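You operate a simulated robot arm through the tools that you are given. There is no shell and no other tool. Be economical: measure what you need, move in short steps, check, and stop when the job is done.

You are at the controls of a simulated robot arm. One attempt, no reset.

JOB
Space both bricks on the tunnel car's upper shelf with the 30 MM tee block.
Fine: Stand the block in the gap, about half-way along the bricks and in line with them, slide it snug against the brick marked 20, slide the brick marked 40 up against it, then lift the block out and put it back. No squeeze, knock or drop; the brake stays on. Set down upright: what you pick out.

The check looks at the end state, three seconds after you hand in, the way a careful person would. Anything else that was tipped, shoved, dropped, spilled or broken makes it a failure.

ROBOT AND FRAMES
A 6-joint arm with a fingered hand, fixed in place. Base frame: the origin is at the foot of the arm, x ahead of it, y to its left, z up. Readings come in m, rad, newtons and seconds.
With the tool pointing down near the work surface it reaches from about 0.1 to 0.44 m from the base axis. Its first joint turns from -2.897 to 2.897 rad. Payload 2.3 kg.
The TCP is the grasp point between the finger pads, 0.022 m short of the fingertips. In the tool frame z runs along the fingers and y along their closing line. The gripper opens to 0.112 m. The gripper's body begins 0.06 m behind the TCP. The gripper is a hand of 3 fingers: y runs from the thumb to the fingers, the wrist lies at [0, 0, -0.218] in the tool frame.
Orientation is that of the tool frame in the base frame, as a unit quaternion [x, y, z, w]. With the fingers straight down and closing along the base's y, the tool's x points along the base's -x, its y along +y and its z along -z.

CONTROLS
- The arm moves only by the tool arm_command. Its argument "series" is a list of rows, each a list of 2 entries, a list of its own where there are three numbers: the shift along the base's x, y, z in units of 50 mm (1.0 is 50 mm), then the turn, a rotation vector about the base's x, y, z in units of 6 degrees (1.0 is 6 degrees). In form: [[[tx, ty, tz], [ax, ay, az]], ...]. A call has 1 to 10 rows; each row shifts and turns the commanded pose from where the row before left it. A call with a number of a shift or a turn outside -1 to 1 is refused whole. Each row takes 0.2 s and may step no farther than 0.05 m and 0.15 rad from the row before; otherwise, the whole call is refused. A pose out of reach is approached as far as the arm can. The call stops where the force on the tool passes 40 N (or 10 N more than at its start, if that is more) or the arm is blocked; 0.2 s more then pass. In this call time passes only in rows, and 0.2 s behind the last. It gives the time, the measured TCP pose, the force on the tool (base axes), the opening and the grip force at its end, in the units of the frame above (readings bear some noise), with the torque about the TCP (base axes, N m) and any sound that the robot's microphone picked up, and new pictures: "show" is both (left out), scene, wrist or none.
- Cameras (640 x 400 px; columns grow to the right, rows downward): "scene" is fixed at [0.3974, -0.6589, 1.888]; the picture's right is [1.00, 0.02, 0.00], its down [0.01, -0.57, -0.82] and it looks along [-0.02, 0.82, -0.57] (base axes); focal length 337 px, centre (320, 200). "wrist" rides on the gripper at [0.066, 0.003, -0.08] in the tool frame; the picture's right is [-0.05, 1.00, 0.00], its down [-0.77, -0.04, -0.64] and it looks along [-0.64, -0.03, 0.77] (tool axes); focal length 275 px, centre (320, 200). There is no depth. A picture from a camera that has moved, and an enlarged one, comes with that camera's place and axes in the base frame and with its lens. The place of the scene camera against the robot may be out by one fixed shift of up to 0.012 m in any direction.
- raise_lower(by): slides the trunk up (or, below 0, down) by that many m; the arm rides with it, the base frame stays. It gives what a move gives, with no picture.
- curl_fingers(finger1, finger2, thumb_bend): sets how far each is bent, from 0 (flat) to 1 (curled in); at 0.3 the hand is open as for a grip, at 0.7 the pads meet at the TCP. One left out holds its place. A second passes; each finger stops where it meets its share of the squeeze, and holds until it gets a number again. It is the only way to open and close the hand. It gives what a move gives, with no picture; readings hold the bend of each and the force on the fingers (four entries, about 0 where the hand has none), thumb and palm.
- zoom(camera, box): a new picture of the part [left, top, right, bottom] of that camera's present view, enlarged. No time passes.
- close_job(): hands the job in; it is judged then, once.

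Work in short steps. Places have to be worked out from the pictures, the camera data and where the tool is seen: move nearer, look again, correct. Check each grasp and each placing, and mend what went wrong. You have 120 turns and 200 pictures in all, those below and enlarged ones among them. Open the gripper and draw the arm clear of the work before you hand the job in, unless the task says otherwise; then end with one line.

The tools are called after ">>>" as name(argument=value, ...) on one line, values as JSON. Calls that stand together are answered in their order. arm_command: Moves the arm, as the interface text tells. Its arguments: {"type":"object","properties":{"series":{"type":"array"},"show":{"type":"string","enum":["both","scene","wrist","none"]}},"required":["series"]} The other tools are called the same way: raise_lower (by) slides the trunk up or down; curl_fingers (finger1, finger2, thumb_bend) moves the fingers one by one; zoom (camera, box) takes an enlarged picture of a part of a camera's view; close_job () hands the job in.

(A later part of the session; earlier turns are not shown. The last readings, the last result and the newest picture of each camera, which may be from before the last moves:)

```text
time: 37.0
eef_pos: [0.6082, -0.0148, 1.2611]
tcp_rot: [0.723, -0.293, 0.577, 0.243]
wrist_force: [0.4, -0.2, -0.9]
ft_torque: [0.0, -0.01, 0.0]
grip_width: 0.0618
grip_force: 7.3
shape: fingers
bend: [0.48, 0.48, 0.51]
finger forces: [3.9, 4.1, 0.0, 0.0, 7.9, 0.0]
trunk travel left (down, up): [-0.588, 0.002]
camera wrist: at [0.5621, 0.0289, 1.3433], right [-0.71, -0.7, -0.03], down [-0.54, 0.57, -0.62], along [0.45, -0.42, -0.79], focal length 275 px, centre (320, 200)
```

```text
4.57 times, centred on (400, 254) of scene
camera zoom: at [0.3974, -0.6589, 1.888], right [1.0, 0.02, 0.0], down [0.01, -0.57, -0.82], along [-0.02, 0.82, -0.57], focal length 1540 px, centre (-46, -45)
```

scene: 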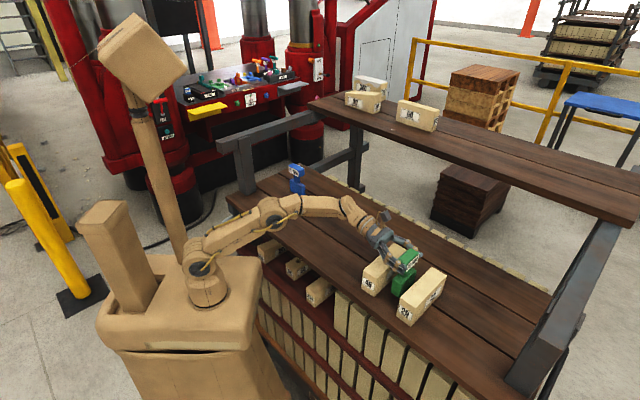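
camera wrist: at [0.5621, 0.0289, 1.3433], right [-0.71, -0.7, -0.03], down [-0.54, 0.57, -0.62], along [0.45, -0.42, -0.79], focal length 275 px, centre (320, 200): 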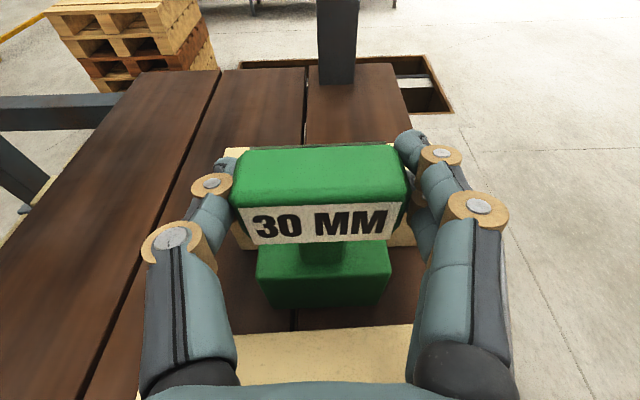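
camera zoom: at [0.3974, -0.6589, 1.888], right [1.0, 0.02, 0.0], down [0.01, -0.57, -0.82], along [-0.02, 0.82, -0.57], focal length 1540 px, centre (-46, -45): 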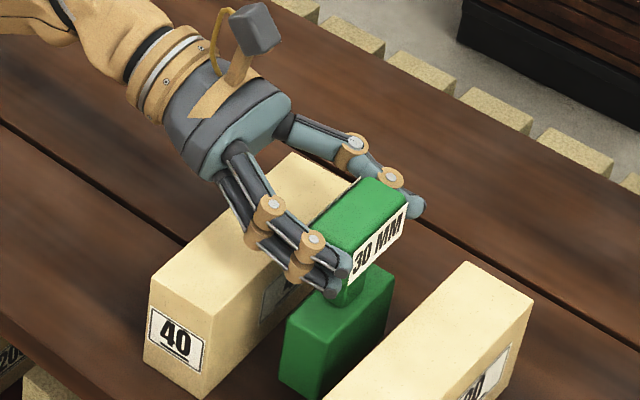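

In position, centred along brick 20. I lower gently to the deck.

>>> arm_command(series=[[[0, 0, -0.12], [0, 0, 0]], [[0, 0, -0.06], [0, 0, 0]]], show="none")

>>> arm_command(series=[[[0, 0, -0.03], [0, 0, 0]], [[0, 0, 0], [0, 0, 0]]], show="wrist")

```text
time: 37.6
eef_pos: [0.6086, -0.0151, 1.2536]
tcp_rot: [0.721, -0.293, 0.579, 0.243]
wrist_force: [0.8, -0.8, -0.6]
ft_torque: [0.02, 0.02, -0.02]
grip_width: 0.0619
grip_force: 8.0
shape: fingers
bend: [0.48, 0.48, 0.51]
finger forces: [4.0, 4.1, 0.0, 0.0, 8.1, 0.0]
trunk travel left (down, up): [-0.588, 0.002]
```

```text
time: 38.2
eef_pos: [0.6081, -0.0166, 1.2532]
tcp_rot: [0.721, -0.293, 0.579, 0.242]
wrist_force: [0.1, -0.7, -0.9]
ft_torque: [0.02, 0.01, 0.01]
grip_width: 0.0616
grip_force: 7.3
shape: fingers
bend: [0.48, 0.48, 0.51]
finger forces: [4.0, 4.1, 0.1, 0.0, 7.9, 0.1]
trunk travel left (down, up): [-0.588, 0.002]
camera wrist: at [0.5612, 0.0276, 1.3341], right [-0.71, -0.7, -0.04], down [-0.54, 0.57, -0.62], along [0.46, -0.42, -0.79], focal length 275 px, centre (320, 200)
```

wrist: 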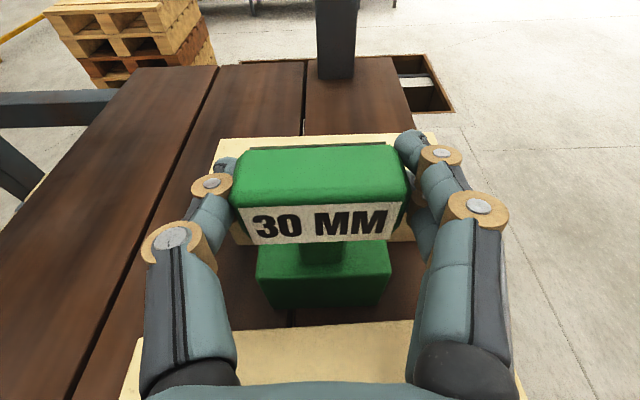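

Tee hovers a few mm above the deck. I slide 17 mm toward brick 20, then look at the remaining clearance.

>>> arm_command(series=[[[0.12, -0.12, 0], [0, 0, 0]], [[0.12, -0.12, 0], [0, 0, 0]]])

>>> zoom(camera="wrist", box=[200, 120, 456, 280])

>>> zoom(camera="scene", box=[350, 230, 462, 300])

```text
time: 38.8
eef_pos: [0.6208, -0.0288, 1.2529]
tcp_rot: [0.723, -0.293, 0.578, 0.241]
wrist_force: [0.0, -0.5, -1.9]
ft_torque: [0.04, -0.04, -0.02]
grip_width: 0.0618
grip_force: 8.2
shape: fingers
bend: [0.48, 0.48, 0.51]
finger forces: [4.0, 4.0, 0.0, 0.0, 7.9, 0.0]
trunk travel left (down, up): [-0.588, 0.002]
camera wrist: at [0.5739, 0.0154, 1.3338], right [-0.71, -0.7, -0.04], down [-0.54, 0.57, -0.62], along [0.46, -0.42, -0.79], focal length 275 px, centre (320, 200)
```

scene: 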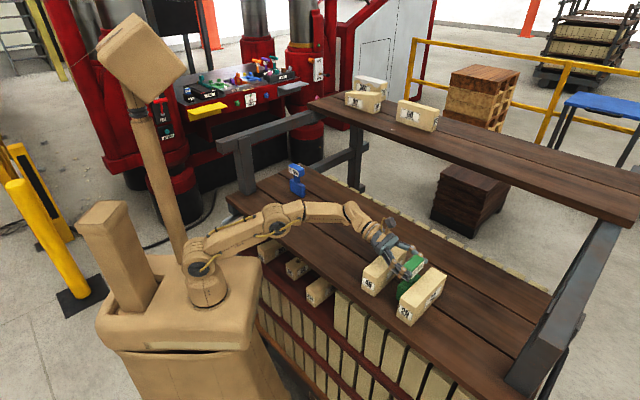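
wrist: 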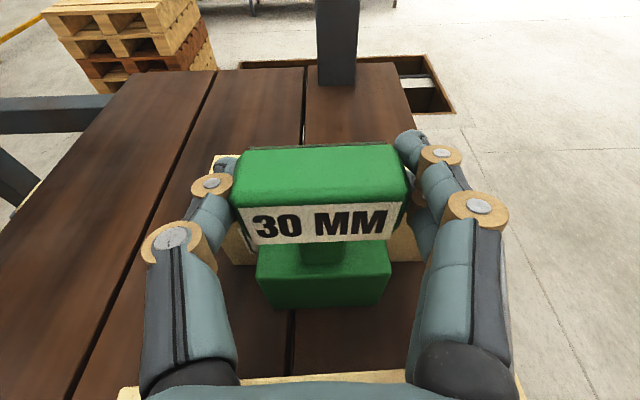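

```text
2.50 times, centred on (328, 200) of wrist
camera zoom: at [0.5739, 0.0154, 1.3338], right [-0.71, -0.7, -0.04], down [-0.54, 0.57, -0.62], along [0.46, -0.42, -0.79], focal length 688 px, centre (300, 200)
```

zoom: 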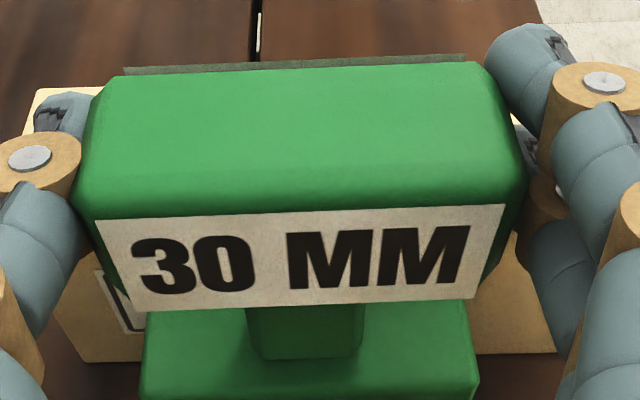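

```text
5.71 times, centred on (406, 265) of scene
camera zoom: at [0.3974, -0.6589, 1.888], right [1.0, 0.02, 0.0], down [0.01, -0.57, -0.82], along [-0.02, 0.82, -0.57], focal length 1925 px, centre (-171, -171)
```

zoom: 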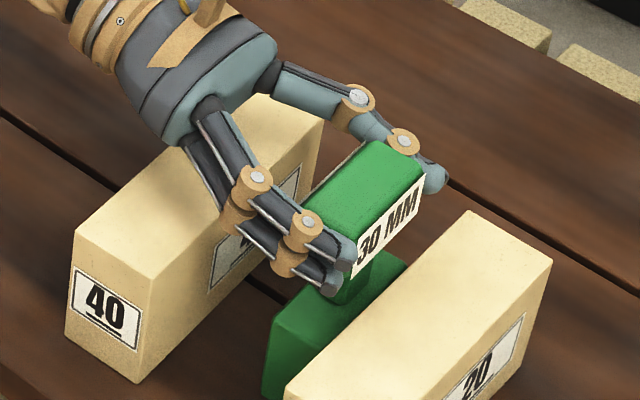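

About 7 mm remain to brick 20 and the edges are parallel. I lower the last few mm onto the deck watching the vertical force.

>>> arm_command(series=[[[0, 0, -0.03], [0, 0, 0]], [[0, 0, 0], [0, 0, 0]]], show="none")

>>> arm_command(series=[[[0, 0, -0.02], [0, 0, 0]], [[0, 0, 0], [0, 0, 0]]], show="none")

>>> arm_command(series=[[[0, 0, -0.02], [0, 0, 0]], [[0, 0, 0], [0, 0, 0]]], show="none")

```text
time: 39.4
eef_pos: [0.6215, -0.0287, 1.2516]
tcp_rot: [0.722, -0.292, 0.579, 0.241]
wrist_force: [0.8, 0.2, -0.8]
ft_torque: [0.02, -0.02, -0.03]
grip_width: 0.0615
grip_force: 8.4
shape: fingers
bend: [0.48, 0.48, 0.51]
finger forces: [3.9, 4.0, 0.0, 0.0, 8.0, 0.1]
trunk travel left (down, up): [-0.588, 0.002]
```

```text
time: 40.0
eef_pos: [0.622, -0.0292, 1.2496]
tcp_rot: [0.721, -0.293, 0.579, 0.242]
wrist_force: [0.2, -0.7, -0.9]
ft_torque: [0.01, -0.01, 0.03]
grip_width: 0.0616
grip_force: 7.7
shape: fingers
bend: [0.48, 0.48, 0.51]
finger forces: [3.9, 4.0, 0.0, 0.0, 8.0, 0.0]
trunk travel left (down, up): [-0.588, 0.002]
```

```text
time: 40.6
eef_pos: [0.6202, -0.0282, 1.25]
tcp_rot: [0.722, -0.292, 0.579, 0.241]
wrist_force: [0.7, 0.0, 0.5]
ft_torque: [-0.02, 0.01, -0.01]
grip_width: 0.0618
grip_force: 7.7
shape: fingers
bend: [0.48, 0.48, 0.51]
finger forces: [3.9, 3.9, 0.1, 0.0, 8.2, 0.0]
trunk travel left (down, up): [-0.588, 0.002]
```

Vertical force has come up to about zero/positive: tee stands on the deck. Now I slide toward brick 20 in ~2 mm steps.

>>> arm_command(series=[[[0.028, -0.028, 0], [0, 0, 0]], [[0.028, -0.028, 0], [0, 0, 0]]], show="none")

>>> arm_command(series=[[[0.02, -0.02, 0], [0, 0, 0]], [[0, 0, 0], [0, 0, 0]]], show="wrist")

>>> zoom(camera="wrist", box=[200, 180, 456, 340])

```text
time: 41.2
eef_pos: [0.6229, -0.0321, 1.2492]
tcp_rot: [0.722, -0.293, 0.579, 0.242]
wrist_force: [-0.7, 0.5, -0.5]
ft_torque: [-0.01, 0.05, 0.02]
grip_width: 0.0617
grip_force: 7.4
shape: fingers
bend: [0.48, 0.48, 0.51]
finger forces: [4.1, 4.0, 0.1, 0.1, 8.2, 0.1]
trunk travel left (down, up): [-0.588, 0.002]
```

```text
time: 41.8
eef_pos: [0.6245, -0.0315, 1.2496]
tcp_rot: [0.721, -0.294, 0.579, 0.243]
wrist_force: [0.5, 0.2, -0.6]
ft_torque: [0.06, 0.0, 0.01]
grip_width: 0.0615
grip_force: 8.2
shape: fingers
bend: [0.48, 0.48, 0.51]
finger forces: [4.0, 4.1, 0.0, 0.0, 8.2, 0.0]
trunk travel left (down, up): [-0.588, 0.002]
camera wrist: at [0.5769, 0.0117, 1.331], right [-0.71, -0.7, -0.04], down [-0.54, 0.57, -0.62], along [0.46, -0.42, -0.79], focal length 275 px, centre (320, 200)
```

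wrist: 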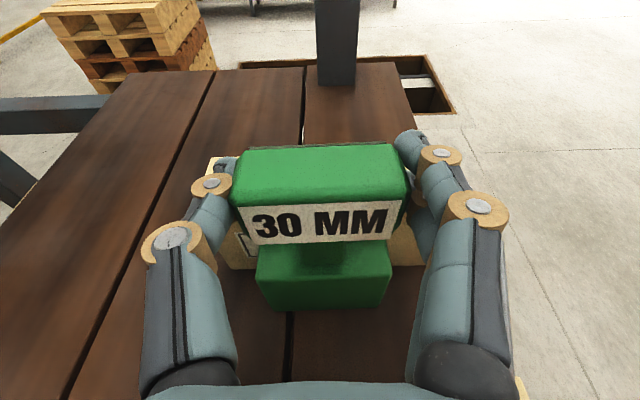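

```text
2.50 times, centred on (328, 260) of wrist
camera zoom: at [0.5769, 0.0117, 1.331], right [-0.71, -0.7, -0.04], down [-0.54, 0.57, -0.62], along [0.46, -0.42, -0.79], focal length 688 px, centre (300, 50)
```

zoom: 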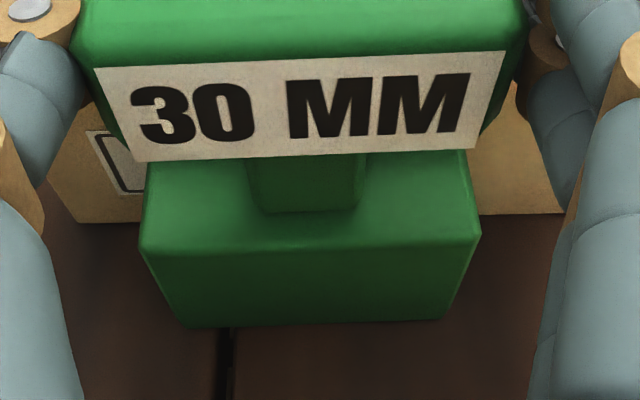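

Still free. I continue with ~1 mm steps, watching the force along n and the torque.

>>> arm_command(series=[[[0.014, -0.014, 0], [0, 0, 0]], [[0, 0, 0], [0, 0, 0]]], show="none")

>>> arm_command(series=[[[0.014, -0.014, 0], [0, 0, 0]], [[0, 0, 0], [0, 0, 0]]], show="none")

>>> zoom(camera="wrist", box=[200, 180, 456, 340])

>>> zoom(camera="scene", box=[380, 240, 460, 290])

```text
time: 42.4
eef_pos: [0.6242, -0.0321, 1.2494]
tcp_rot: [0.722, -0.292, 0.579, 0.24]
wrist_force: [-0.5, 0.0, 0.3]
ft_torque: [0.03, 0.02, -0.01]
grip_width: 0.0614
grip_force: 8.4
shape: fingers
bend: [0.48, 0.49, 0.51]
finger forces: [3.9, 4.0, 0.0, 0.1, 8.4, 0.0]
trunk travel left (down, up): [-0.588, 0.002]
```

```text
time: 43.0
eef_pos: [0.6246, -0.0323, 1.2493]
tcp_rot: [0.722, -0.293, 0.579, 0.242]
wrist_force: [-0.6, 1.6, 0.6]
ft_torque: [-0.01, 0.01, 0.01]
grip_width: 0.0617
grip_force: 8.7
shape: fingers
bend: [0.49, 0.49, 0.51]
finger forces: [4.0, 3.9, 0.1, 0.0, 8.6, 0.0]
trunk travel left (down, up): [-0.588, 0.002]
```

```text
2.50 times, centred on (328, 260) of wrist
camera zoom: at [0.5777, 0.0105, 1.3308], right [-0.71, -0.7, -0.04], down [-0.54, 0.57, -0.62], along [0.46, -0.42, -0.79], focal length 688 px, centre (300, 50)
```

zoom: 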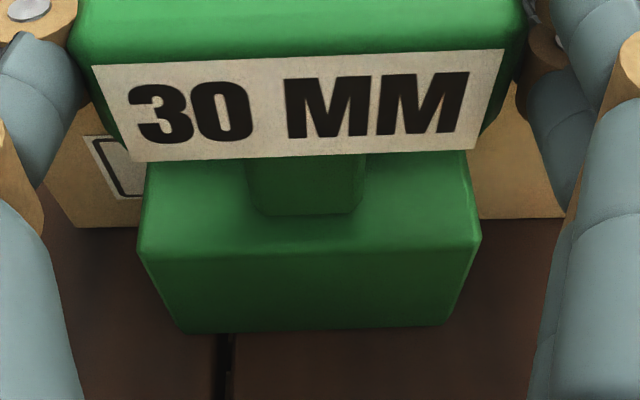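

```text
8.00 times, centred on (420, 265) of scene
camera zoom: at [0.3974, -0.6589, 1.888], right [1.0, 0.02, 0.0], down [0.01, -0.57, -0.82], along [-0.02, 0.82, -0.57], focal length 2694 px, centre (-480, -320)
```

zoom: 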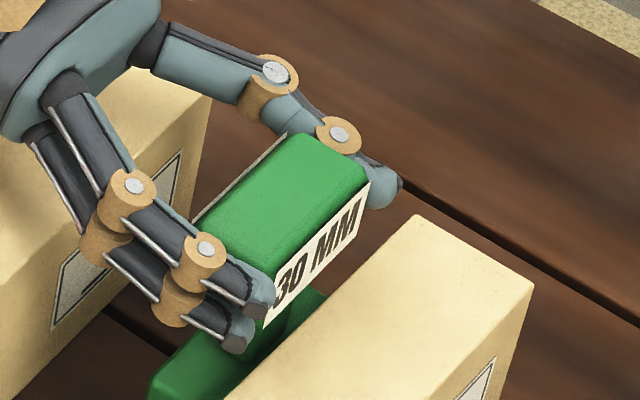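

Contact: about −1.5 N along n, and the tee's base is just starting to pivot in the grip, so it touches brick 20. I back off 1 mm to relieve it, then release gradually so it stands flat.

>>> arm_command(series=[[[-0.014, 0.014, 0], [0, 0, 0]], [[0, 0, 0], [0, 0, 0]]], show="none")

>>> curl_fingers(finger1=0.49, finger2=0.49, thumb_bend=0.49)

>>> curl_fingers(finger1=0.465, finger2=0.465, thumb_bend=0.465)

>>> zoom(camera="wrist", box=[200, 180, 456, 340])

```text
time: 43.6
eef_pos: [0.6255, -0.0316, 1.2497]
tcp_rot: [0.722, -0.292, 0.58, 0.241]
wrist_force: [0.3, 0.1, -0.3]
ft_torque: [0.02, 0.03, -0.01]
grip_width: 0.0614
grip_force: 8.2
shape: fingers
bend: [0.49, 0.49, 0.51]
finger forces: [4.0, 4.1, 0.1, 0.0, 8.3, 0.0]
trunk travel left (down, up): [-0.588, 0.002]
```

```text
time: 44.6
eef_pos: [0.6249, -0.032, 1.2495]
tcp_rot: [0.722, -0.292, 0.579, 0.241]
wrist_force: [1.0, 0.0, 0.4]
ft_torque: [-0.04, 0.02, -0.02]
grip_width: 0.0635
grip_force: 2.2
shape: fingers
bend: [0.47, 0.47, 0.48]
finger forces: [1.0, 0.9, 0.1, 0.0, 2.1, 0.0]
trunk travel left (down, up): [-0.588, 0.002]
```

```text
time: 45.6
eef_pos: [0.6242, -0.0327, 1.2493]
tcp_rot: [0.722, -0.292, 0.579, 0.241]
wrist_force: [-0.1, 0.4, 0.1]
ft_torque: [0.01, -0.01, -0.01]
grip_width: 0.066
grip_force: 0.1
shape: fingers
bend: [0.46, 0.46, 0.46]
finger forces: [0.0, 0.1, 0.0, 0.0, 0.1, 0.0]
trunk travel left (down, up): [-0.588, 0.002]
```

```text
2.50 times, centred on (328, 260) of wrist
camera zoom: at [0.5772, 0.0109, 1.3308], right [-0.71, -0.7, -0.04], down [-0.54, 0.57, -0.62], along [0.46, -0.42, -0.79], focal length 688 px, centre (300, 50)
```

zoom: 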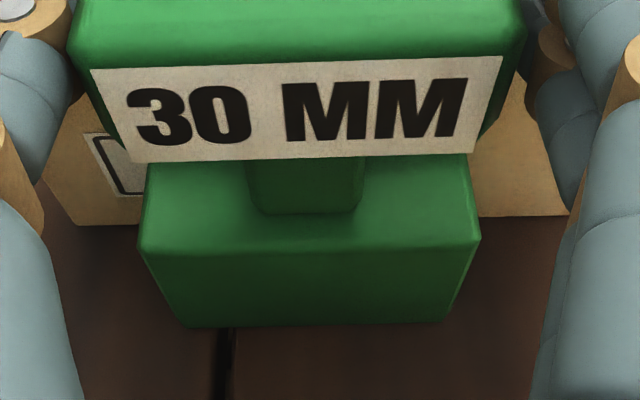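

Released; tee stands upright with its far face at n≈0.485, flush with brick 20's face within measurement. I open the hand fully and withdraw straight back over brick 40, then up.

>>> curl_fingers(finger1=0.36, finger2=0.36, thumb_bend=0.36)

>>> arm_command(series=[[[-0.2, 0.2, 0.05], [0, 0, 0]], [[-0.4, 0.4, 0.05], [0, 0, 0]], [[-0.5, 0.5, 0.2], [0, 0, 0]], [[-0.5, 0.5, 0.3], [0, 0, 0]], [[-0.3, 0.3, 0.5], [0, 0, 0]]])

>>> zoom(camera="wrist", box=[160, 80, 480, 280])

>>> zoom(camera="scene", box=[340, 220, 468, 300])

```text
time: 46.6
eef_pos: [0.625, -0.0327, 1.2479]
tcp_rot: [0.722, -0.293, 0.578, 0.242]
wrist_force: [0.7, -0.7, 0.1]
ft_torque: [-0.03, 0.03, -0.01]
grip_width: 0.0947
grip_force: 0.1
shape: fingers
bend: [0.36, 0.36, 0.36]
finger forces: [0.1, 0.0, 0.1, 0.1, 0.0, 0.1]
trunk travel left (down, up): [-0.588, 0.002]
```

```text
time: 47.8
eef_pos: [0.5288, 0.0632, 1.3043]
tcp_rot: [0.721, -0.293, 0.579, 0.242]
wrist_force: [0.1, -0.1, 0.5]
ft_torque: [-0.02, -0.01, -0.01]
grip_width: 0.0948
grip_force: 0.0
shape: fingers
bend: [0.36, 0.36, 0.36]
finger forces: [0.0, 0.1, 0.1, 0.1, 0.0, 0.0]
trunk travel left (down, up): [-0.588, 0.002]
camera wrist: at [0.4813, 0.1062, 1.3862], right [-0.71, -0.7, -0.04], down [-0.54, 0.57, -0.62], along [0.46, -0.42, -0.79], focal length 275 px, centre (320, 200)
```

scene: 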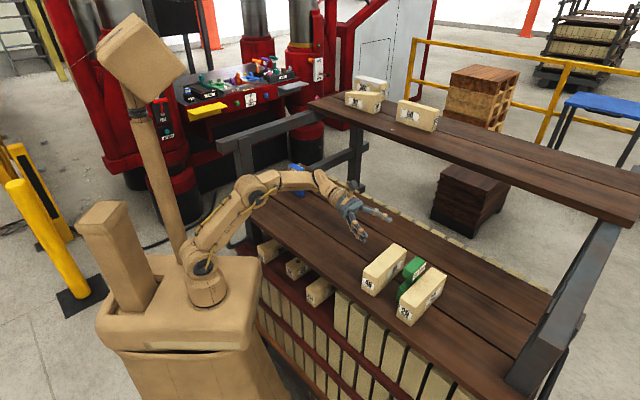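
wrist: 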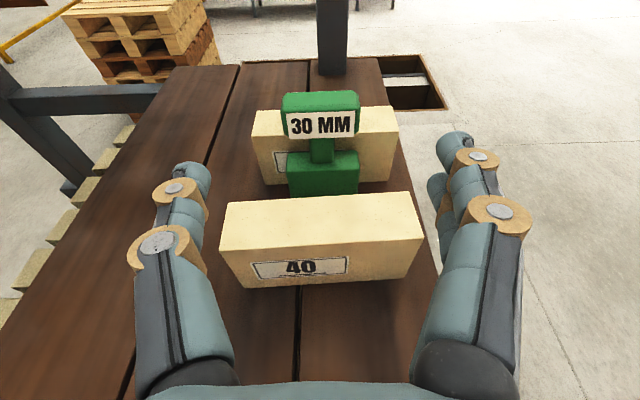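

```text
2.00 times, centred on (320, 180) of wrist
camera zoom: at [0.4813, 0.1062, 1.3862], right [-0.71, -0.7, -0.04], down [-0.54, 0.57, -0.62], along [0.46, -0.42, -0.79], focal length 551 px, centre (320, 240)
```

zoom: 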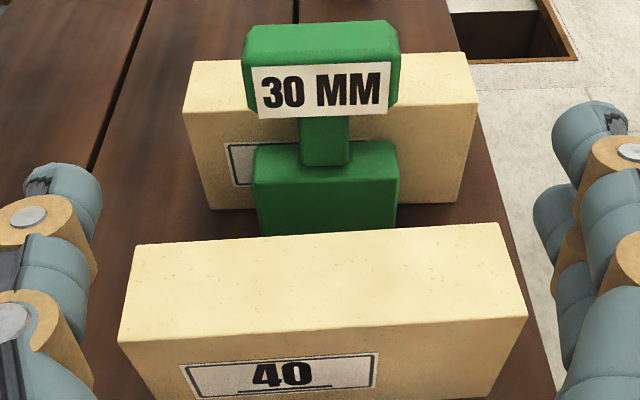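

```text
5.00 times, centred on (404, 260) of scene
camera zoom: at [0.3974, -0.6589, 1.888], right [1.0, 0.02, 0.0], down [0.01, -0.57, -0.82], along [-0.02, 0.82, -0.57], focal length 1684 px, centre (-100, -100)
```

zoom: 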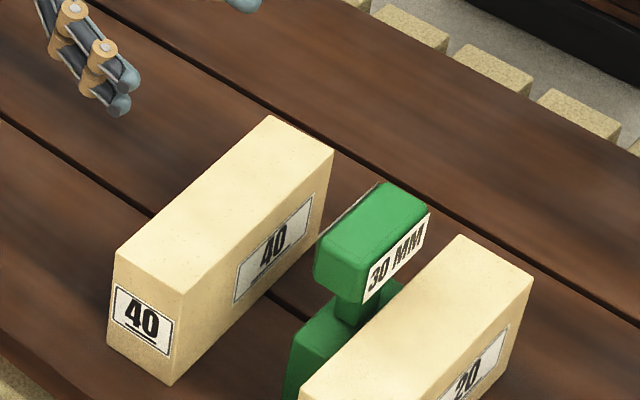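

The tee is upright against brick 20. Brick 40's outer face runs from n=0.3635 (near end) to 0.357 (far end); it must travel ≈50 mm. I'll push it with both open fingertip groups for a stable two-point contact, starting from behind it; first back off and lower.

>>> arm_command(series=[[[-0.35, 0.35, 0], [0, 0, -0.27]], [[0, 0, -0.6], [0, 0, 0]], [[0, 0, -0.6], [0, 0, 0]], [[0, 0, -0.6], [0, 0, 0]], [[0, 0, -0.6], [0, 0, 0]], [[0, 0, -0.12], [0, 0, 0]]])

>>> zoom(camera="scene", box=[320, 200, 448, 280])

```text
time: 49.2
eef_pos: [0.5116, 0.0796, 1.177]
tcp_rot: [0.718, -0.303, 0.575, 0.25]
wrist_force: [0.1, -0.1, -0.2]
ft_torque: [-0.01, 0.02, 0.02]
grip_width: 0.0946
grip_force: 0.1
shape: fingers
bend: [0.36, 0.36, 0.36]
finger forces: [0.0, 0.0, 0.0, 0.0, 0.0, 0.0]
trunk travel left (down, up): [-0.588, 0.002]
camera wrist: at [0.4661, 0.1246, 1.2599], right [-0.73, -0.68, -0.04], down [-0.52, 0.59, -0.62], along [0.44, -0.43, -0.79], focal length 275 px, centre (320, 200)
```

scene: 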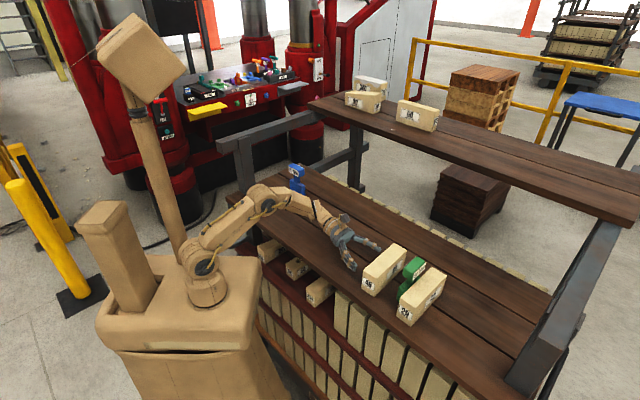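
wrist: 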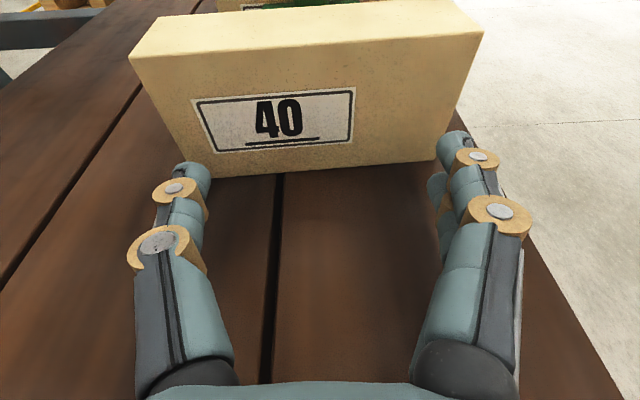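

```text
5.00 times, centred on (384, 240) of scene
camera zoom: at [0.3974, -0.6589, 1.888], right [1.0, 0.02, 0.0], down [0.01, -0.57, -0.82], along [-0.02, 0.82, -0.57], focal length 1684 px, centre (0, 0)
```

zoom: 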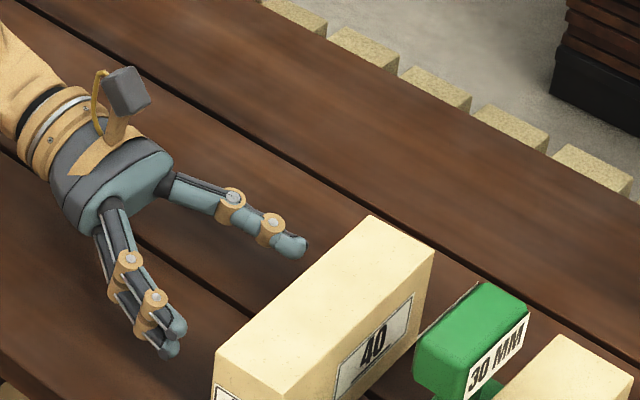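

Hand is low and centred behind brick 40, ~30 mm off. I advance 22 mm and look.

>>> arm_command(series=[[[0.1, -0.1, 0], [0, 0, 0]], [[0.1, -0.1, 0], [0, 0, 0]], [[0.1, -0.1, 0], [0, 0, 0]]])

>>> zoom(camera="scene", box=[340, 220, 452, 290])

```text
time: 50.0
eef_pos: [0.5276, 0.0642, 1.1782]
tcp_rot: [0.717, -0.304, 0.576, 0.251]
wrist_force: [0.1, 0.8, -0.6]
ft_torque: [-0.01, -0.02, -0.02]
grip_width: 0.0947
grip_force: 0.0
shape: fingers
bend: [0.36, 0.36, 0.36]
finger forces: [0.0, 0.0, 0.0, 0.1, 0.1, 0.0]
trunk travel left (down, up): [-0.588, 0.002]
camera wrist: at [0.4812, 0.1095, 1.2599], right [-0.73, -0.68, -0.04], down [-0.52, 0.59, -0.62], along [0.44, -0.43, -0.79], focal length 275 px, centre (320, 200)
```

scene: 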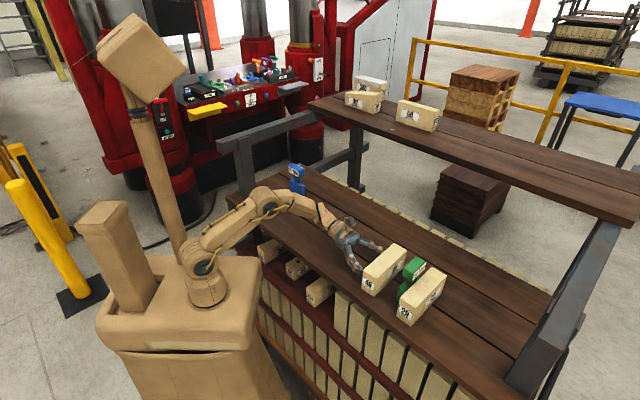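
wrist: 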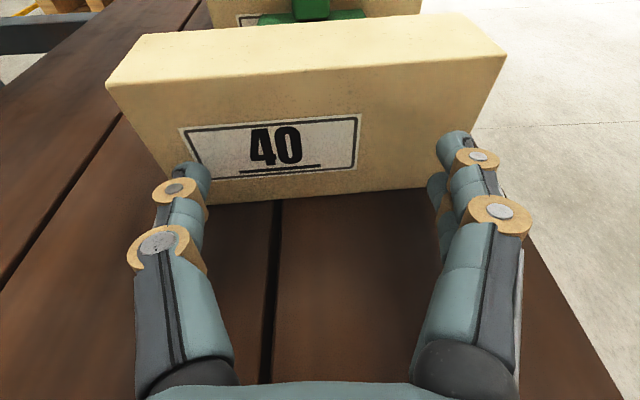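

```text
5.71 times, centred on (396, 255) of scene
camera zoom: at [0.3974, -0.6589, 1.888], right [1.0, 0.02, 0.0], down [0.01, -0.57, -0.82], along [-0.02, 0.82, -0.57], focal length 1925 px, centre (-114, -114)
```

zoom: 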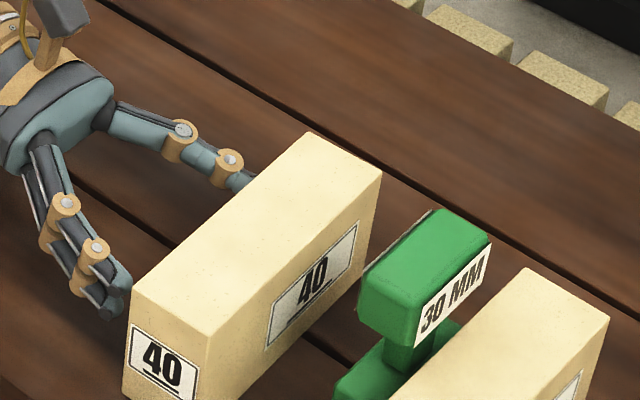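

Still free by ~8 mm. I bring the fingers in slightly so both contact well within the brick's length, then advance in small steps watching force.

>>> curl_fingers(finger1=0.41, finger2=0.41, thumb_bend=0.41)

>>> arm_command(series=[[[0.03, -0.03, 0], [0, 0, 0]], [[0.03, -0.03, 0], [0, 0, 0]], [[0.03, -0.03, 0], [0, 0, 0]]], show="none")

>>> arm_command(series=[[[0.03, -0.03, 0], [0, 0, 0]], [[0.03, -0.03, 0], [0, 0, 0]], [[0.03, -0.03, 0], [0, 0, 0]]])

>>> zoom(camera="scene", box=[340, 220, 452, 290])

```text
time: 51.0
eef_pos: [0.527, 0.0641, 1.1786]
tcp_rot: [0.717, -0.303, 0.576, 0.25]
wrist_force: [-0.6, -0.6, 0.5]
ft_torque: [0.02, -0.03, 0.02]
grip_width: 0.0814
grip_force: 0.1
shape: fingers
bend: [0.41, 0.41, 0.41]
finger forces: [0.0, 0.0, 0.1, 0.0, 0.0, 0.0]
trunk travel left (down, up): [-0.588, 0.002]
```

```text
time: 51.8
eef_pos: [0.5307, 0.06, 1.1794]
tcp_rot: [0.718, -0.302, 0.576, 0.249]
wrist_force: [-0.7, 0.6, -0.5]
ft_torque: [0.0, -0.03, 0.02]
grip_width: 0.082
grip_force: 0.1
shape: fingers
bend: [0.41, 0.41, 0.41]
finger forces: [0.0, 0.0, 0.0, 0.1, 0.5, 0.1]
trunk travel left (down, up): [-0.588, 0.002]
```

```text
time: 52.6
eef_pos: [0.5369, 0.0571, 1.1783]
tcp_rot: [0.718, -0.303, 0.575, 0.249]
wrist_force: [-0.7, 1.6, 0.5]
ft_torque: [0.01, -0.04, 0.09]
grip_width: 0.0822
grip_force: 1.2
shape: fingers
bend: [0.41, 0.41, 0.41]
finger forces: [0.0, 0.0, 0.0, 0.0, 1.4, 0.0]
trunk travel left (down, up): [-0.588, 0.002]
camera wrist: at [0.4897, 0.1012, 1.2603], right [-0.73, -0.68, -0.04], down [-0.52, 0.59, -0.62], along [0.44, -0.43, -0.79], focal length 275 px, centre (320, 200)
```

scene: 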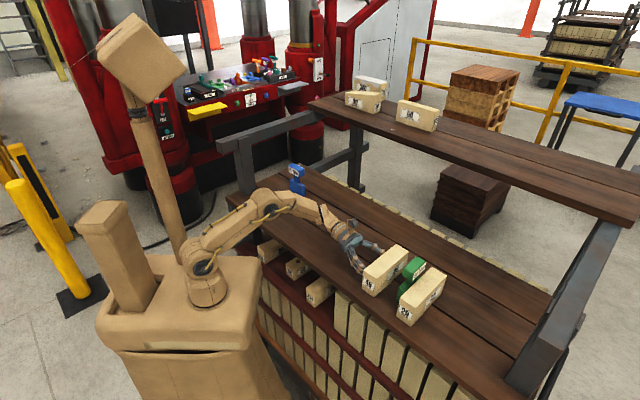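
wrist: 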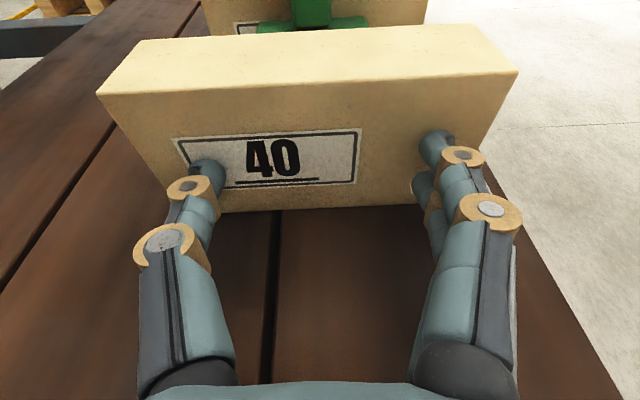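

```text
5.71 times, centred on (396, 255) of scene
camera zoom: at [0.3974, -0.6589, 1.888], right [1.0, 0.02, 0.0], down [0.01, -0.57, -0.82], along [-0.02, 0.82, -0.57], focal length 1925 px, centre (-114, -114)
```

zoom: 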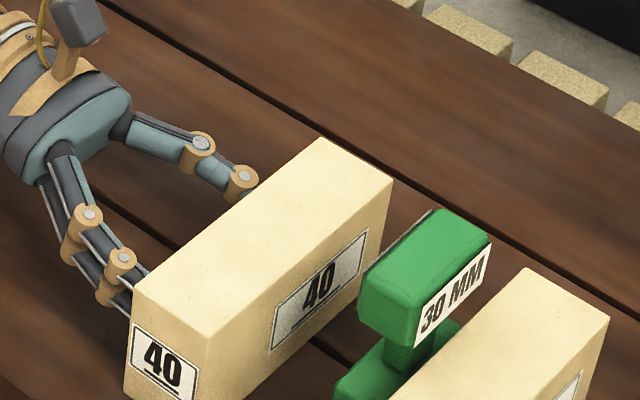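

Thumb has touched and is rotating the brick toward parallel with only ~1.6 N. I continue until the fingers touch too.

>>> arm_command(series=[[[0.03, -0.03, 0], [0, 0, 0]], [[0.03, -0.03, 0], [0, 0, 0]], [[0.03, -0.03, 0], [0, 0, 0]]], show="wrist")

>>> arm_command(series=[[[0.03, -0.03, 0], [0, 0, 0]], [[0.03, -0.03, 0], [0, 0, 0]], [[0, 0, 0], [0, 0, 0]]])

>>> zoom(camera="scene", box=[340, 220, 452, 290])

```text
time: 53.4
eef_pos: [0.5407, 0.0519, 1.1785]
tcp_rot: [0.716, -0.303, 0.576, 0.251]
wrist_force: [-0.6, 0.8, -0.2]
ft_torque: [0.01, 0.01, 0.0]
grip_width: 0.082
grip_force: 0.7
shape: fingers
bend: [0.41, 0.41, 0.41]
finger forces: [0.9, 0.1, 0.1, 0.0, 0.9, 0.0]
trunk travel left (down, up): [-0.588, 0.002]
camera wrist: at [0.4942, 0.097, 1.2604], right [-0.73, -0.68, -0.04], down [-0.52, 0.59, -0.62], along [0.44, -0.43, -0.79], focal length 275 px, centre (320, 200)
```

wrist: 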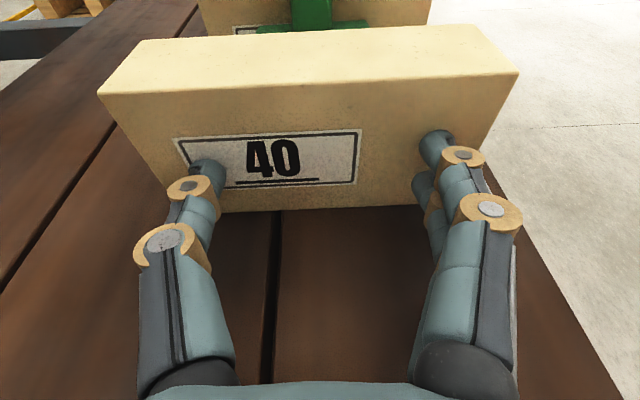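

```text
time: 54.2
eef_pos: [0.5429, 0.0478, 1.1792]
tcp_rot: [0.717, -0.303, 0.575, 0.25]
wrist_force: [-0.5, 0.8, 0.0]
ft_torque: [0.01, 0.02, 0.05]
grip_width: 0.0821
grip_force: 1.3
shape: fingers
bend: [0.41, 0.41, 0.41]
finger forces: [0.9, 0.0, 0.0, 0.0, 1.1, 0.1]
trunk travel left (down, up): [-0.588, 0.002]
camera wrist: at [0.4975, 0.094, 1.2603], right [-0.73, -0.68, -0.04], down [-0.52, 0.59, -0.62], along [0.44, -0.43, -0.78], focal length 275 px, centre (320, 200)
```

scene: 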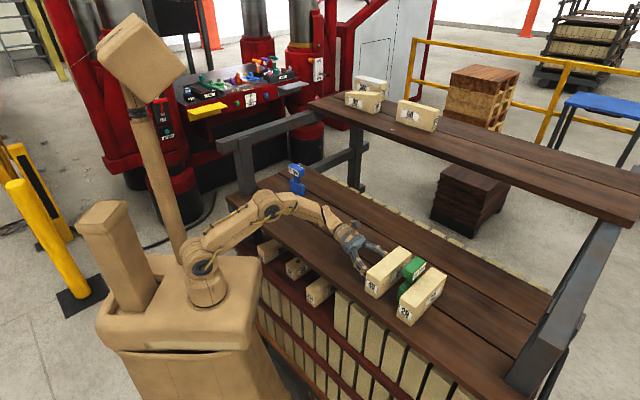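
wrist: 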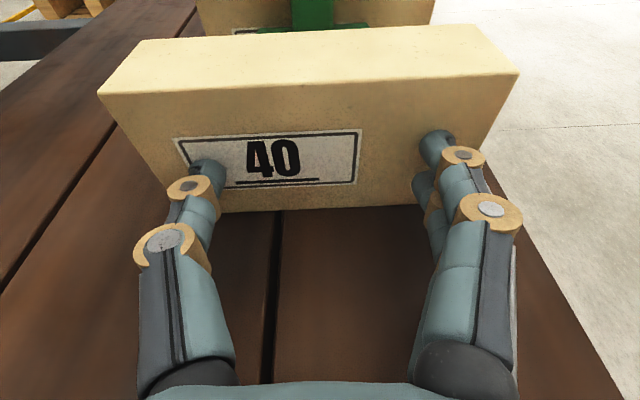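

```text
5.71 times, centred on (396, 255) of scene
camera zoom: at [0.3974, -0.6589, 1.888], right [1.0, 0.02, 0.0], down [0.01, -0.57, -0.82], along [-0.02, 0.82, -0.57], focal length 1925 px, centre (-114, -114)
```

zoom: 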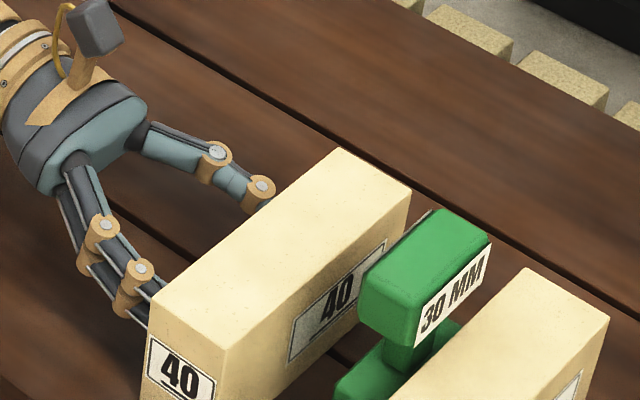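

Two-point contact is established; brick 40 now reads 44.5° (parallel), inner face n≈0.419, with 35 mm to go. I push 21 mm more at slow steps.

>>> arm_command(series=[[[0.03, -0.03, 0], [0, 0, 0]], [[0.03, -0.03, 0], [0, 0, 0]], [[0.03, -0.03, 0], [0, 0, 0]], [[0.03, -0.03, 0], [0, 0, 0]], [[0.03, -0.03, 0], [0, 0, 0]], [[0.03, -0.03, 0], [0, 0, 0]], [[0.03, -0.03, 0], [0, 0, 0]], [[0.03, -0.03, 0], [0, 0, 0]], [[0.03, -0.03, 0], [0, 0, 0]], [[0.03, -0.03, 0], [0, 0, 0]]])

>>> zoom(camera="scene", box=[360, 220, 456, 280])

```text
time: 56.4
eef_pos: [0.5577, 0.0338, 1.1785]
tcp_rot: [0.718, -0.303, 0.575, 0.25]
wrist_force: [-1.3, 2.3, 0.4]
ft_torque: [-0.01, 0.0, 0.02]
grip_width: 0.082
grip_force: 0.9
shape: fingers
bend: [0.41, 0.41, 0.41]
finger forces: [1.0, 0.0, 0.0, 0.0, 1.1, 0.0]
trunk travel left (down, up): [-0.588, 0.002]
camera wrist: at [0.5122, 0.0786, 1.2601], right [-0.73, -0.68, -0.04], down [-0.52, 0.59, -0.62], along [0.44, -0.43, -0.78], focal length 275 px, centre (320, 200)
```

scene: 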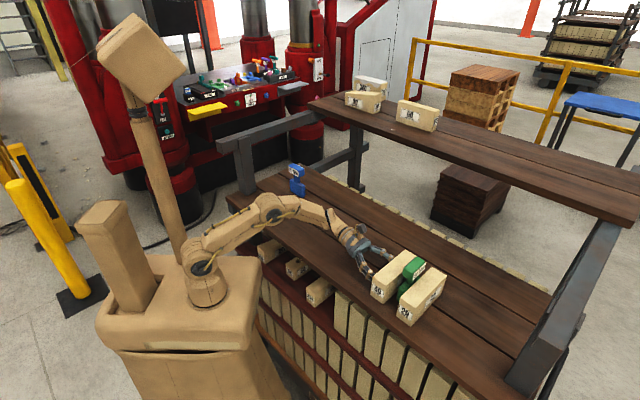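
wrist: 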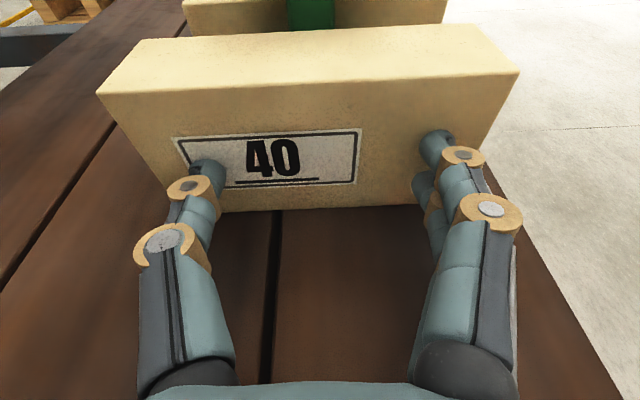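

```text
6.67 times, centred on (408, 250) of scene
camera zoom: at [0.3974, -0.6589, 1.888], right [1.0, 0.02, 0.0], down [0.01, -0.57, -0.82], along [-0.02, 0.82, -0.57], focal length 2245 px, centre (-267, -133)
```

zoom: 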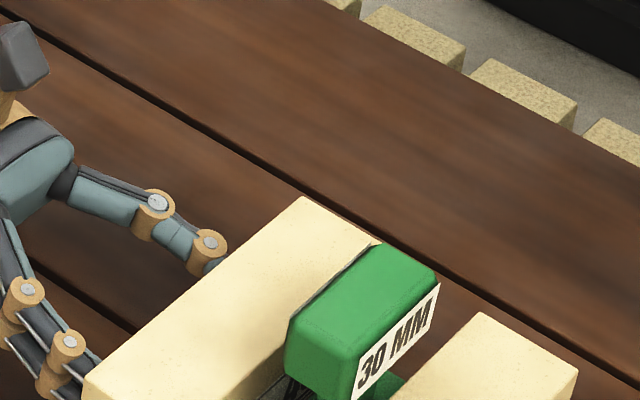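

Brick rides straight with ~2.5 N. About 15 mm remain; I push 10 mm, then measure.

>>> arm_command(series=[[[0.028, -0.028, 0], [0, 0, 0]], [[0.028, -0.028, 0], [0, 0, 0]], [[0.028, -0.028, 0], [0, 0, 0]], [[0.028, -0.028, 0], [0, 0, 0]], [[0.028, -0.028, 0], [0, 0, 0]], [[0, 0, 0], [0, 0, 0]]])

>>> zoom(camera="scene", box=[370, 240, 450, 330])

>>> zoom(camera="wrist", box=[160, 0, 480, 120])

```text
time: 57.8
eef_pos: [0.5651, 0.0266, 1.1786]
tcp_rot: [0.718, -0.302, 0.576, 0.249]
wrist_force: [-1.2, 1.5, -0.2]
ft_torque: [0.01, 0.0, 0.02]
grip_width: 0.0819
grip_force: 0.4
shape: fingers
bend: [0.41, 0.41, 0.41]
finger forces: [0.9, 0.0, 0.1, 0.0, 0.9, 0.1]
trunk travel left (down, up): [-0.588, 0.002]
camera wrist: at [0.5194, 0.0714, 1.2605], right [-0.73, -0.68, -0.04], down [-0.52, 0.59, -0.62], along [0.44, -0.43, -0.79], focal length 275 px, centre (320, 200)
```

scene: 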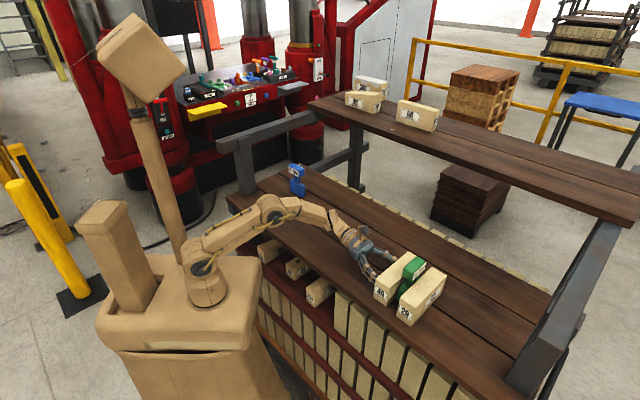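
wrist: 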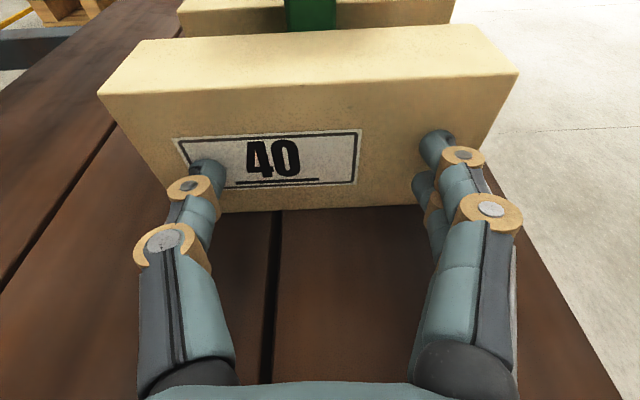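

```text
4.44 times, centred on (410, 285) of scene
camera zoom: at [0.3974, -0.6589, 1.888], right [1.0, 0.02, 0.0], down [0.01, -0.57, -0.82], along [-0.02, 0.82, -0.57], focal length 1497 px, centre (-80, -178)
```

zoom: 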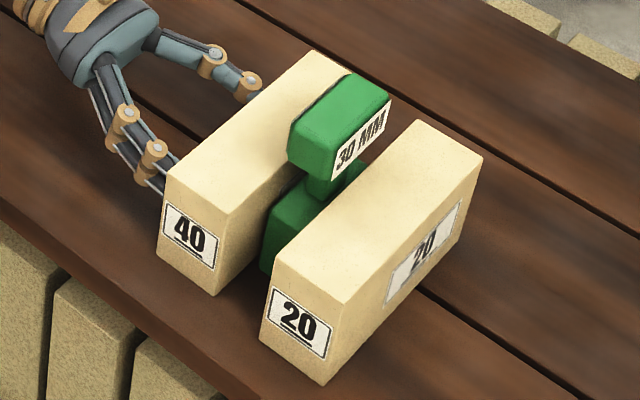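

```text
2.00 times, centred on (320, 60) of wrist
camera zoom: at [0.5194, 0.0714, 1.2605], right [-0.73, -0.68, -0.04], down [-0.52, 0.59, -0.62], along [0.44, -0.43, -0.79], focal length 551 px, centre (320, 480)
```

zoom: 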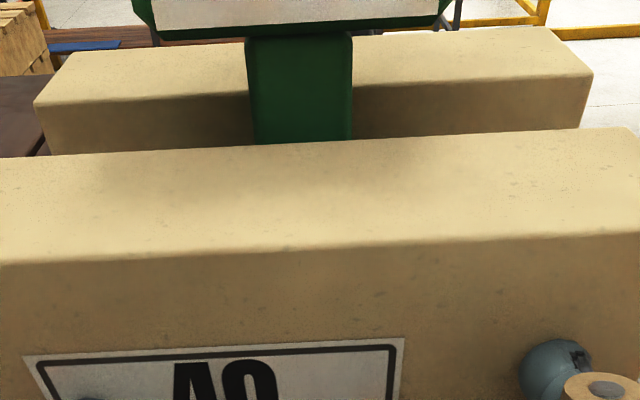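

Finger forces are steady at 0.9/0.9 N (sliding friction), ~4–5 mm remain. I proceed in 1 mm steps, watching the finger forces for a rise.

>>> arm_command(series=[[[0.014, -0.014, 0], [0, 0, 0]], [[0.014, -0.014, 0], [0, 0, 0]]], show="none")

>>> arm_command(series=[[[0.014, -0.014, 0], [0, 0, 0]], [[0, 0, 0], [0, 0, 0]]], show="none")

>>> zoom(camera="scene", box=[370, 240, 450, 330])

```text
time: 58.4
eef_pos: [0.5668, 0.0247, 1.1795]
tcp_rot: [0.717, -0.303, 0.576, 0.25]
wrist_force: [-2.9, 1.3, 0.0]
ft_torque: [-0.01, -0.05, 0.02]
grip_width: 0.0818
grip_force: 1.1
shape: fingers
bend: [0.41, 0.41, 0.41]
finger forces: [0.9, 0.0, 0.0, 0.0, 1.0, 0.0]
trunk travel left (down, up): [-0.588, 0.002]
```

```text
time: 59.0
eef_pos: [0.5681, 0.0246, 1.1788]
tcp_rot: [0.717, -0.303, 0.575, 0.25]
wrist_force: [-2.3, 2.3, 0.8]
ft_torque: [-0.01, 0.03, -0.02]
grip_width: 0.0822
grip_force: 0.6
shape: fingers
bend: [0.41, 0.41, 0.41]
finger forces: [0.9, 0.0, 0.0, 0.0, 0.9, 0.1]
trunk travel left (down, up): [-0.588, 0.002]
```

```text
4.44 times, centred on (410, 285) of scene
camera zoom: at [0.3974, -0.6589, 1.888], right [1.0, 0.02, 0.0], down [0.01, -0.57, -0.82], along [-0.02, 0.82, -0.57], focal length 1497 px, centre (-80, -178)
```

zoom: 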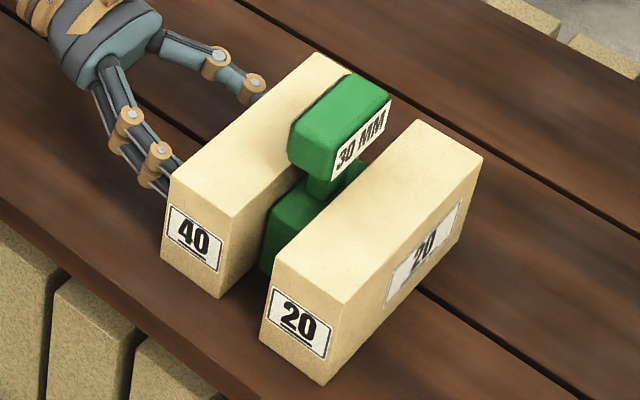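

No rise yet. Two more 1 mm steps, each checked.

>>> arm_command(series=[[[0.014, -0.014, 0], [0, 0, 0]], [[0, 0, 0], [0, 0, 0]]], show="none")

>>> arm_command(series=[[[0.014, -0.014, 0], [0, 0, 0]], [[0, 0, 0], [0, 0, 0]]], show="none")

>>> zoom(camera="scene", box=[400, 260, 448, 290])

```text
time: 59.6
eef_pos: [0.5673, 0.0239, 1.1802]
tcp_rot: [0.717, -0.303, 0.576, 0.25]
wrist_force: [-1.6, 1.8, 0.8]
ft_torque: [0.01, 0.02, 0.01]
grip_width: 0.082
grip_force: 1.1
shape: fingers
bend: [0.41, 0.41, 0.41]
finger forces: [1.0, 0.0, 0.0, 0.0, 1.4, 0.0]
trunk travel left (down, up): [-0.588, 0.002]
```

```text
time: 60.2
eef_pos: [0.5685, 0.0236, 1.1783]
tcp_rot: [0.718, -0.303, 0.576, 0.249]
wrist_force: [-2.4, 2.2, 0.9]
ft_torque: [-0.02, -0.02, 0.04]
grip_width: 0.082
grip_force: 1.2
shape: fingers
bend: [0.41, 0.41, 0.41]
finger forces: [1.0, 0.1, 0.0, 0.0, 1.8, 0.0]
trunk travel left (down, up): [-0.588, 0.002]
```

```text
13.33 times, centred on (424, 275) of scene
camera zoom: at [0.3974, -0.6589, 1.888], right [1.0, 0.02, 0.0], down [0.01, -0.57, -0.82], along [-0.02, 0.82, -0.57], focal length 4491 px, centre (-1067, -800)
```

zoom: 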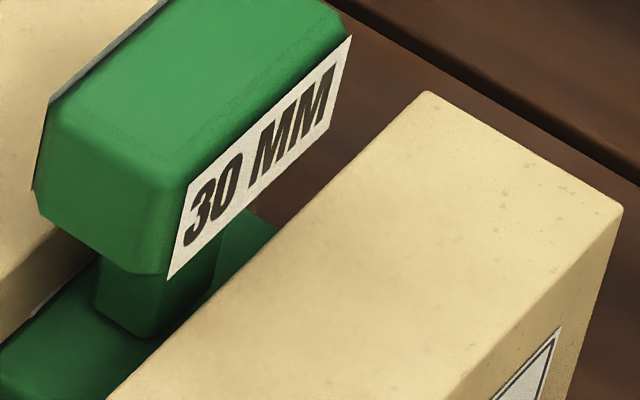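

Thumb side (far end) rises to 1.8 N: that end touches the tee. I look at the near end of the tee for any residual wedge.

>>> zoom(camera="scene", box=[388, 265, 436, 310])

>>> arm_command(series=[[[0, 0, 0], [0, 0, 0]]], show="wrist")

>>> zoom(camera="wrist", box=[160, 0, 480, 120])

```text
8.89 times, centred on (412, 288) of scene
camera zoom: at [0.3974, -0.6589, 1.888], right [1.0, 0.02, 0.0], down [0.01, -0.57, -0.82], along [-0.02, 0.82, -0.57], focal length 2994 px, centre (-498, -578)
```

zoom: 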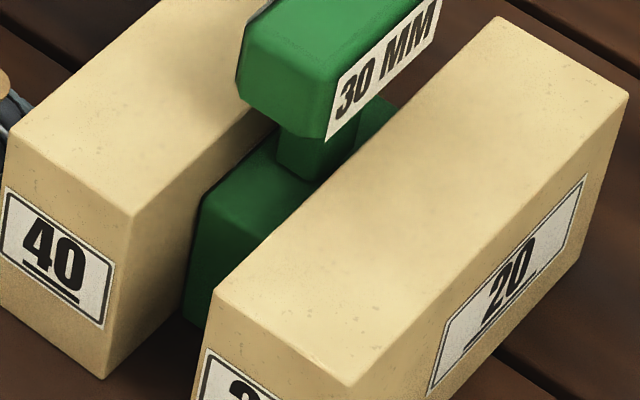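

```text
time: 60.6
eef_pos: [0.5704, 0.0242, 1.179]
tcp_rot: [0.718, -0.303, 0.575, 0.25]
wrist_force: [-1.8, 0.5, 1.2]
ft_torque: [0.02, -0.01, 0.04]
grip_width: 0.0822
grip_force: 1.7
shape: fingers
bend: [0.41, 0.41, 0.41]
finger forces: [0.9, 0.1, 0.1, 0.0, 1.8, 0.0]
trunk travel left (down, up): [-0.588, 0.002]
camera wrist: at [0.5226, 0.0683, 1.2604], right [-0.73, -0.68, -0.04], down [-0.52, 0.59, -0.62], along [0.44, -0.43, -0.78], focal length 275 px, centre (320, 200)
```

wrist: 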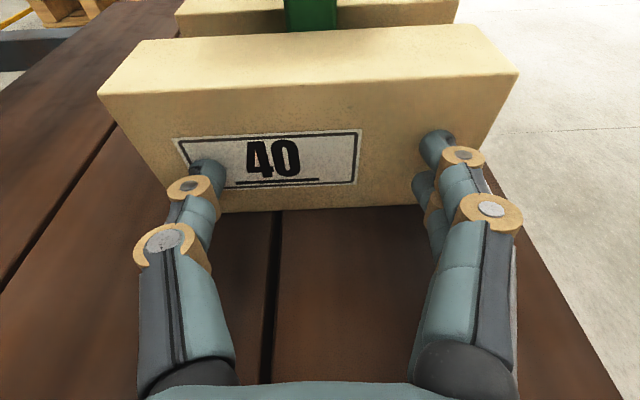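

```text
2.00 times, centred on (320, 60) of wrist
camera zoom: at [0.5226, 0.0683, 1.2604], right [-0.73, -0.68, -0.04], down [-0.52, 0.59, -0.62], along [0.44, -0.43, -0.78], focal length 551 px, centre (320, 480)
```

zoom: 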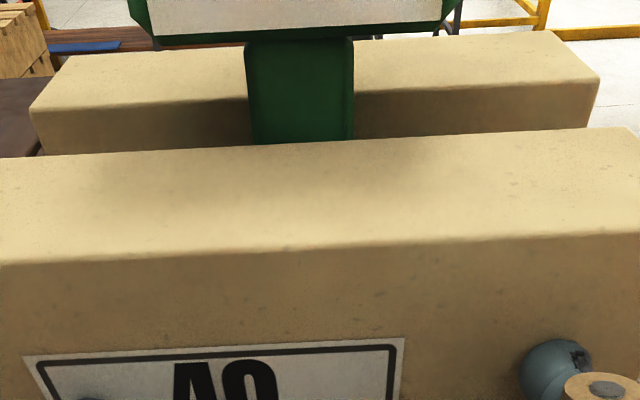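

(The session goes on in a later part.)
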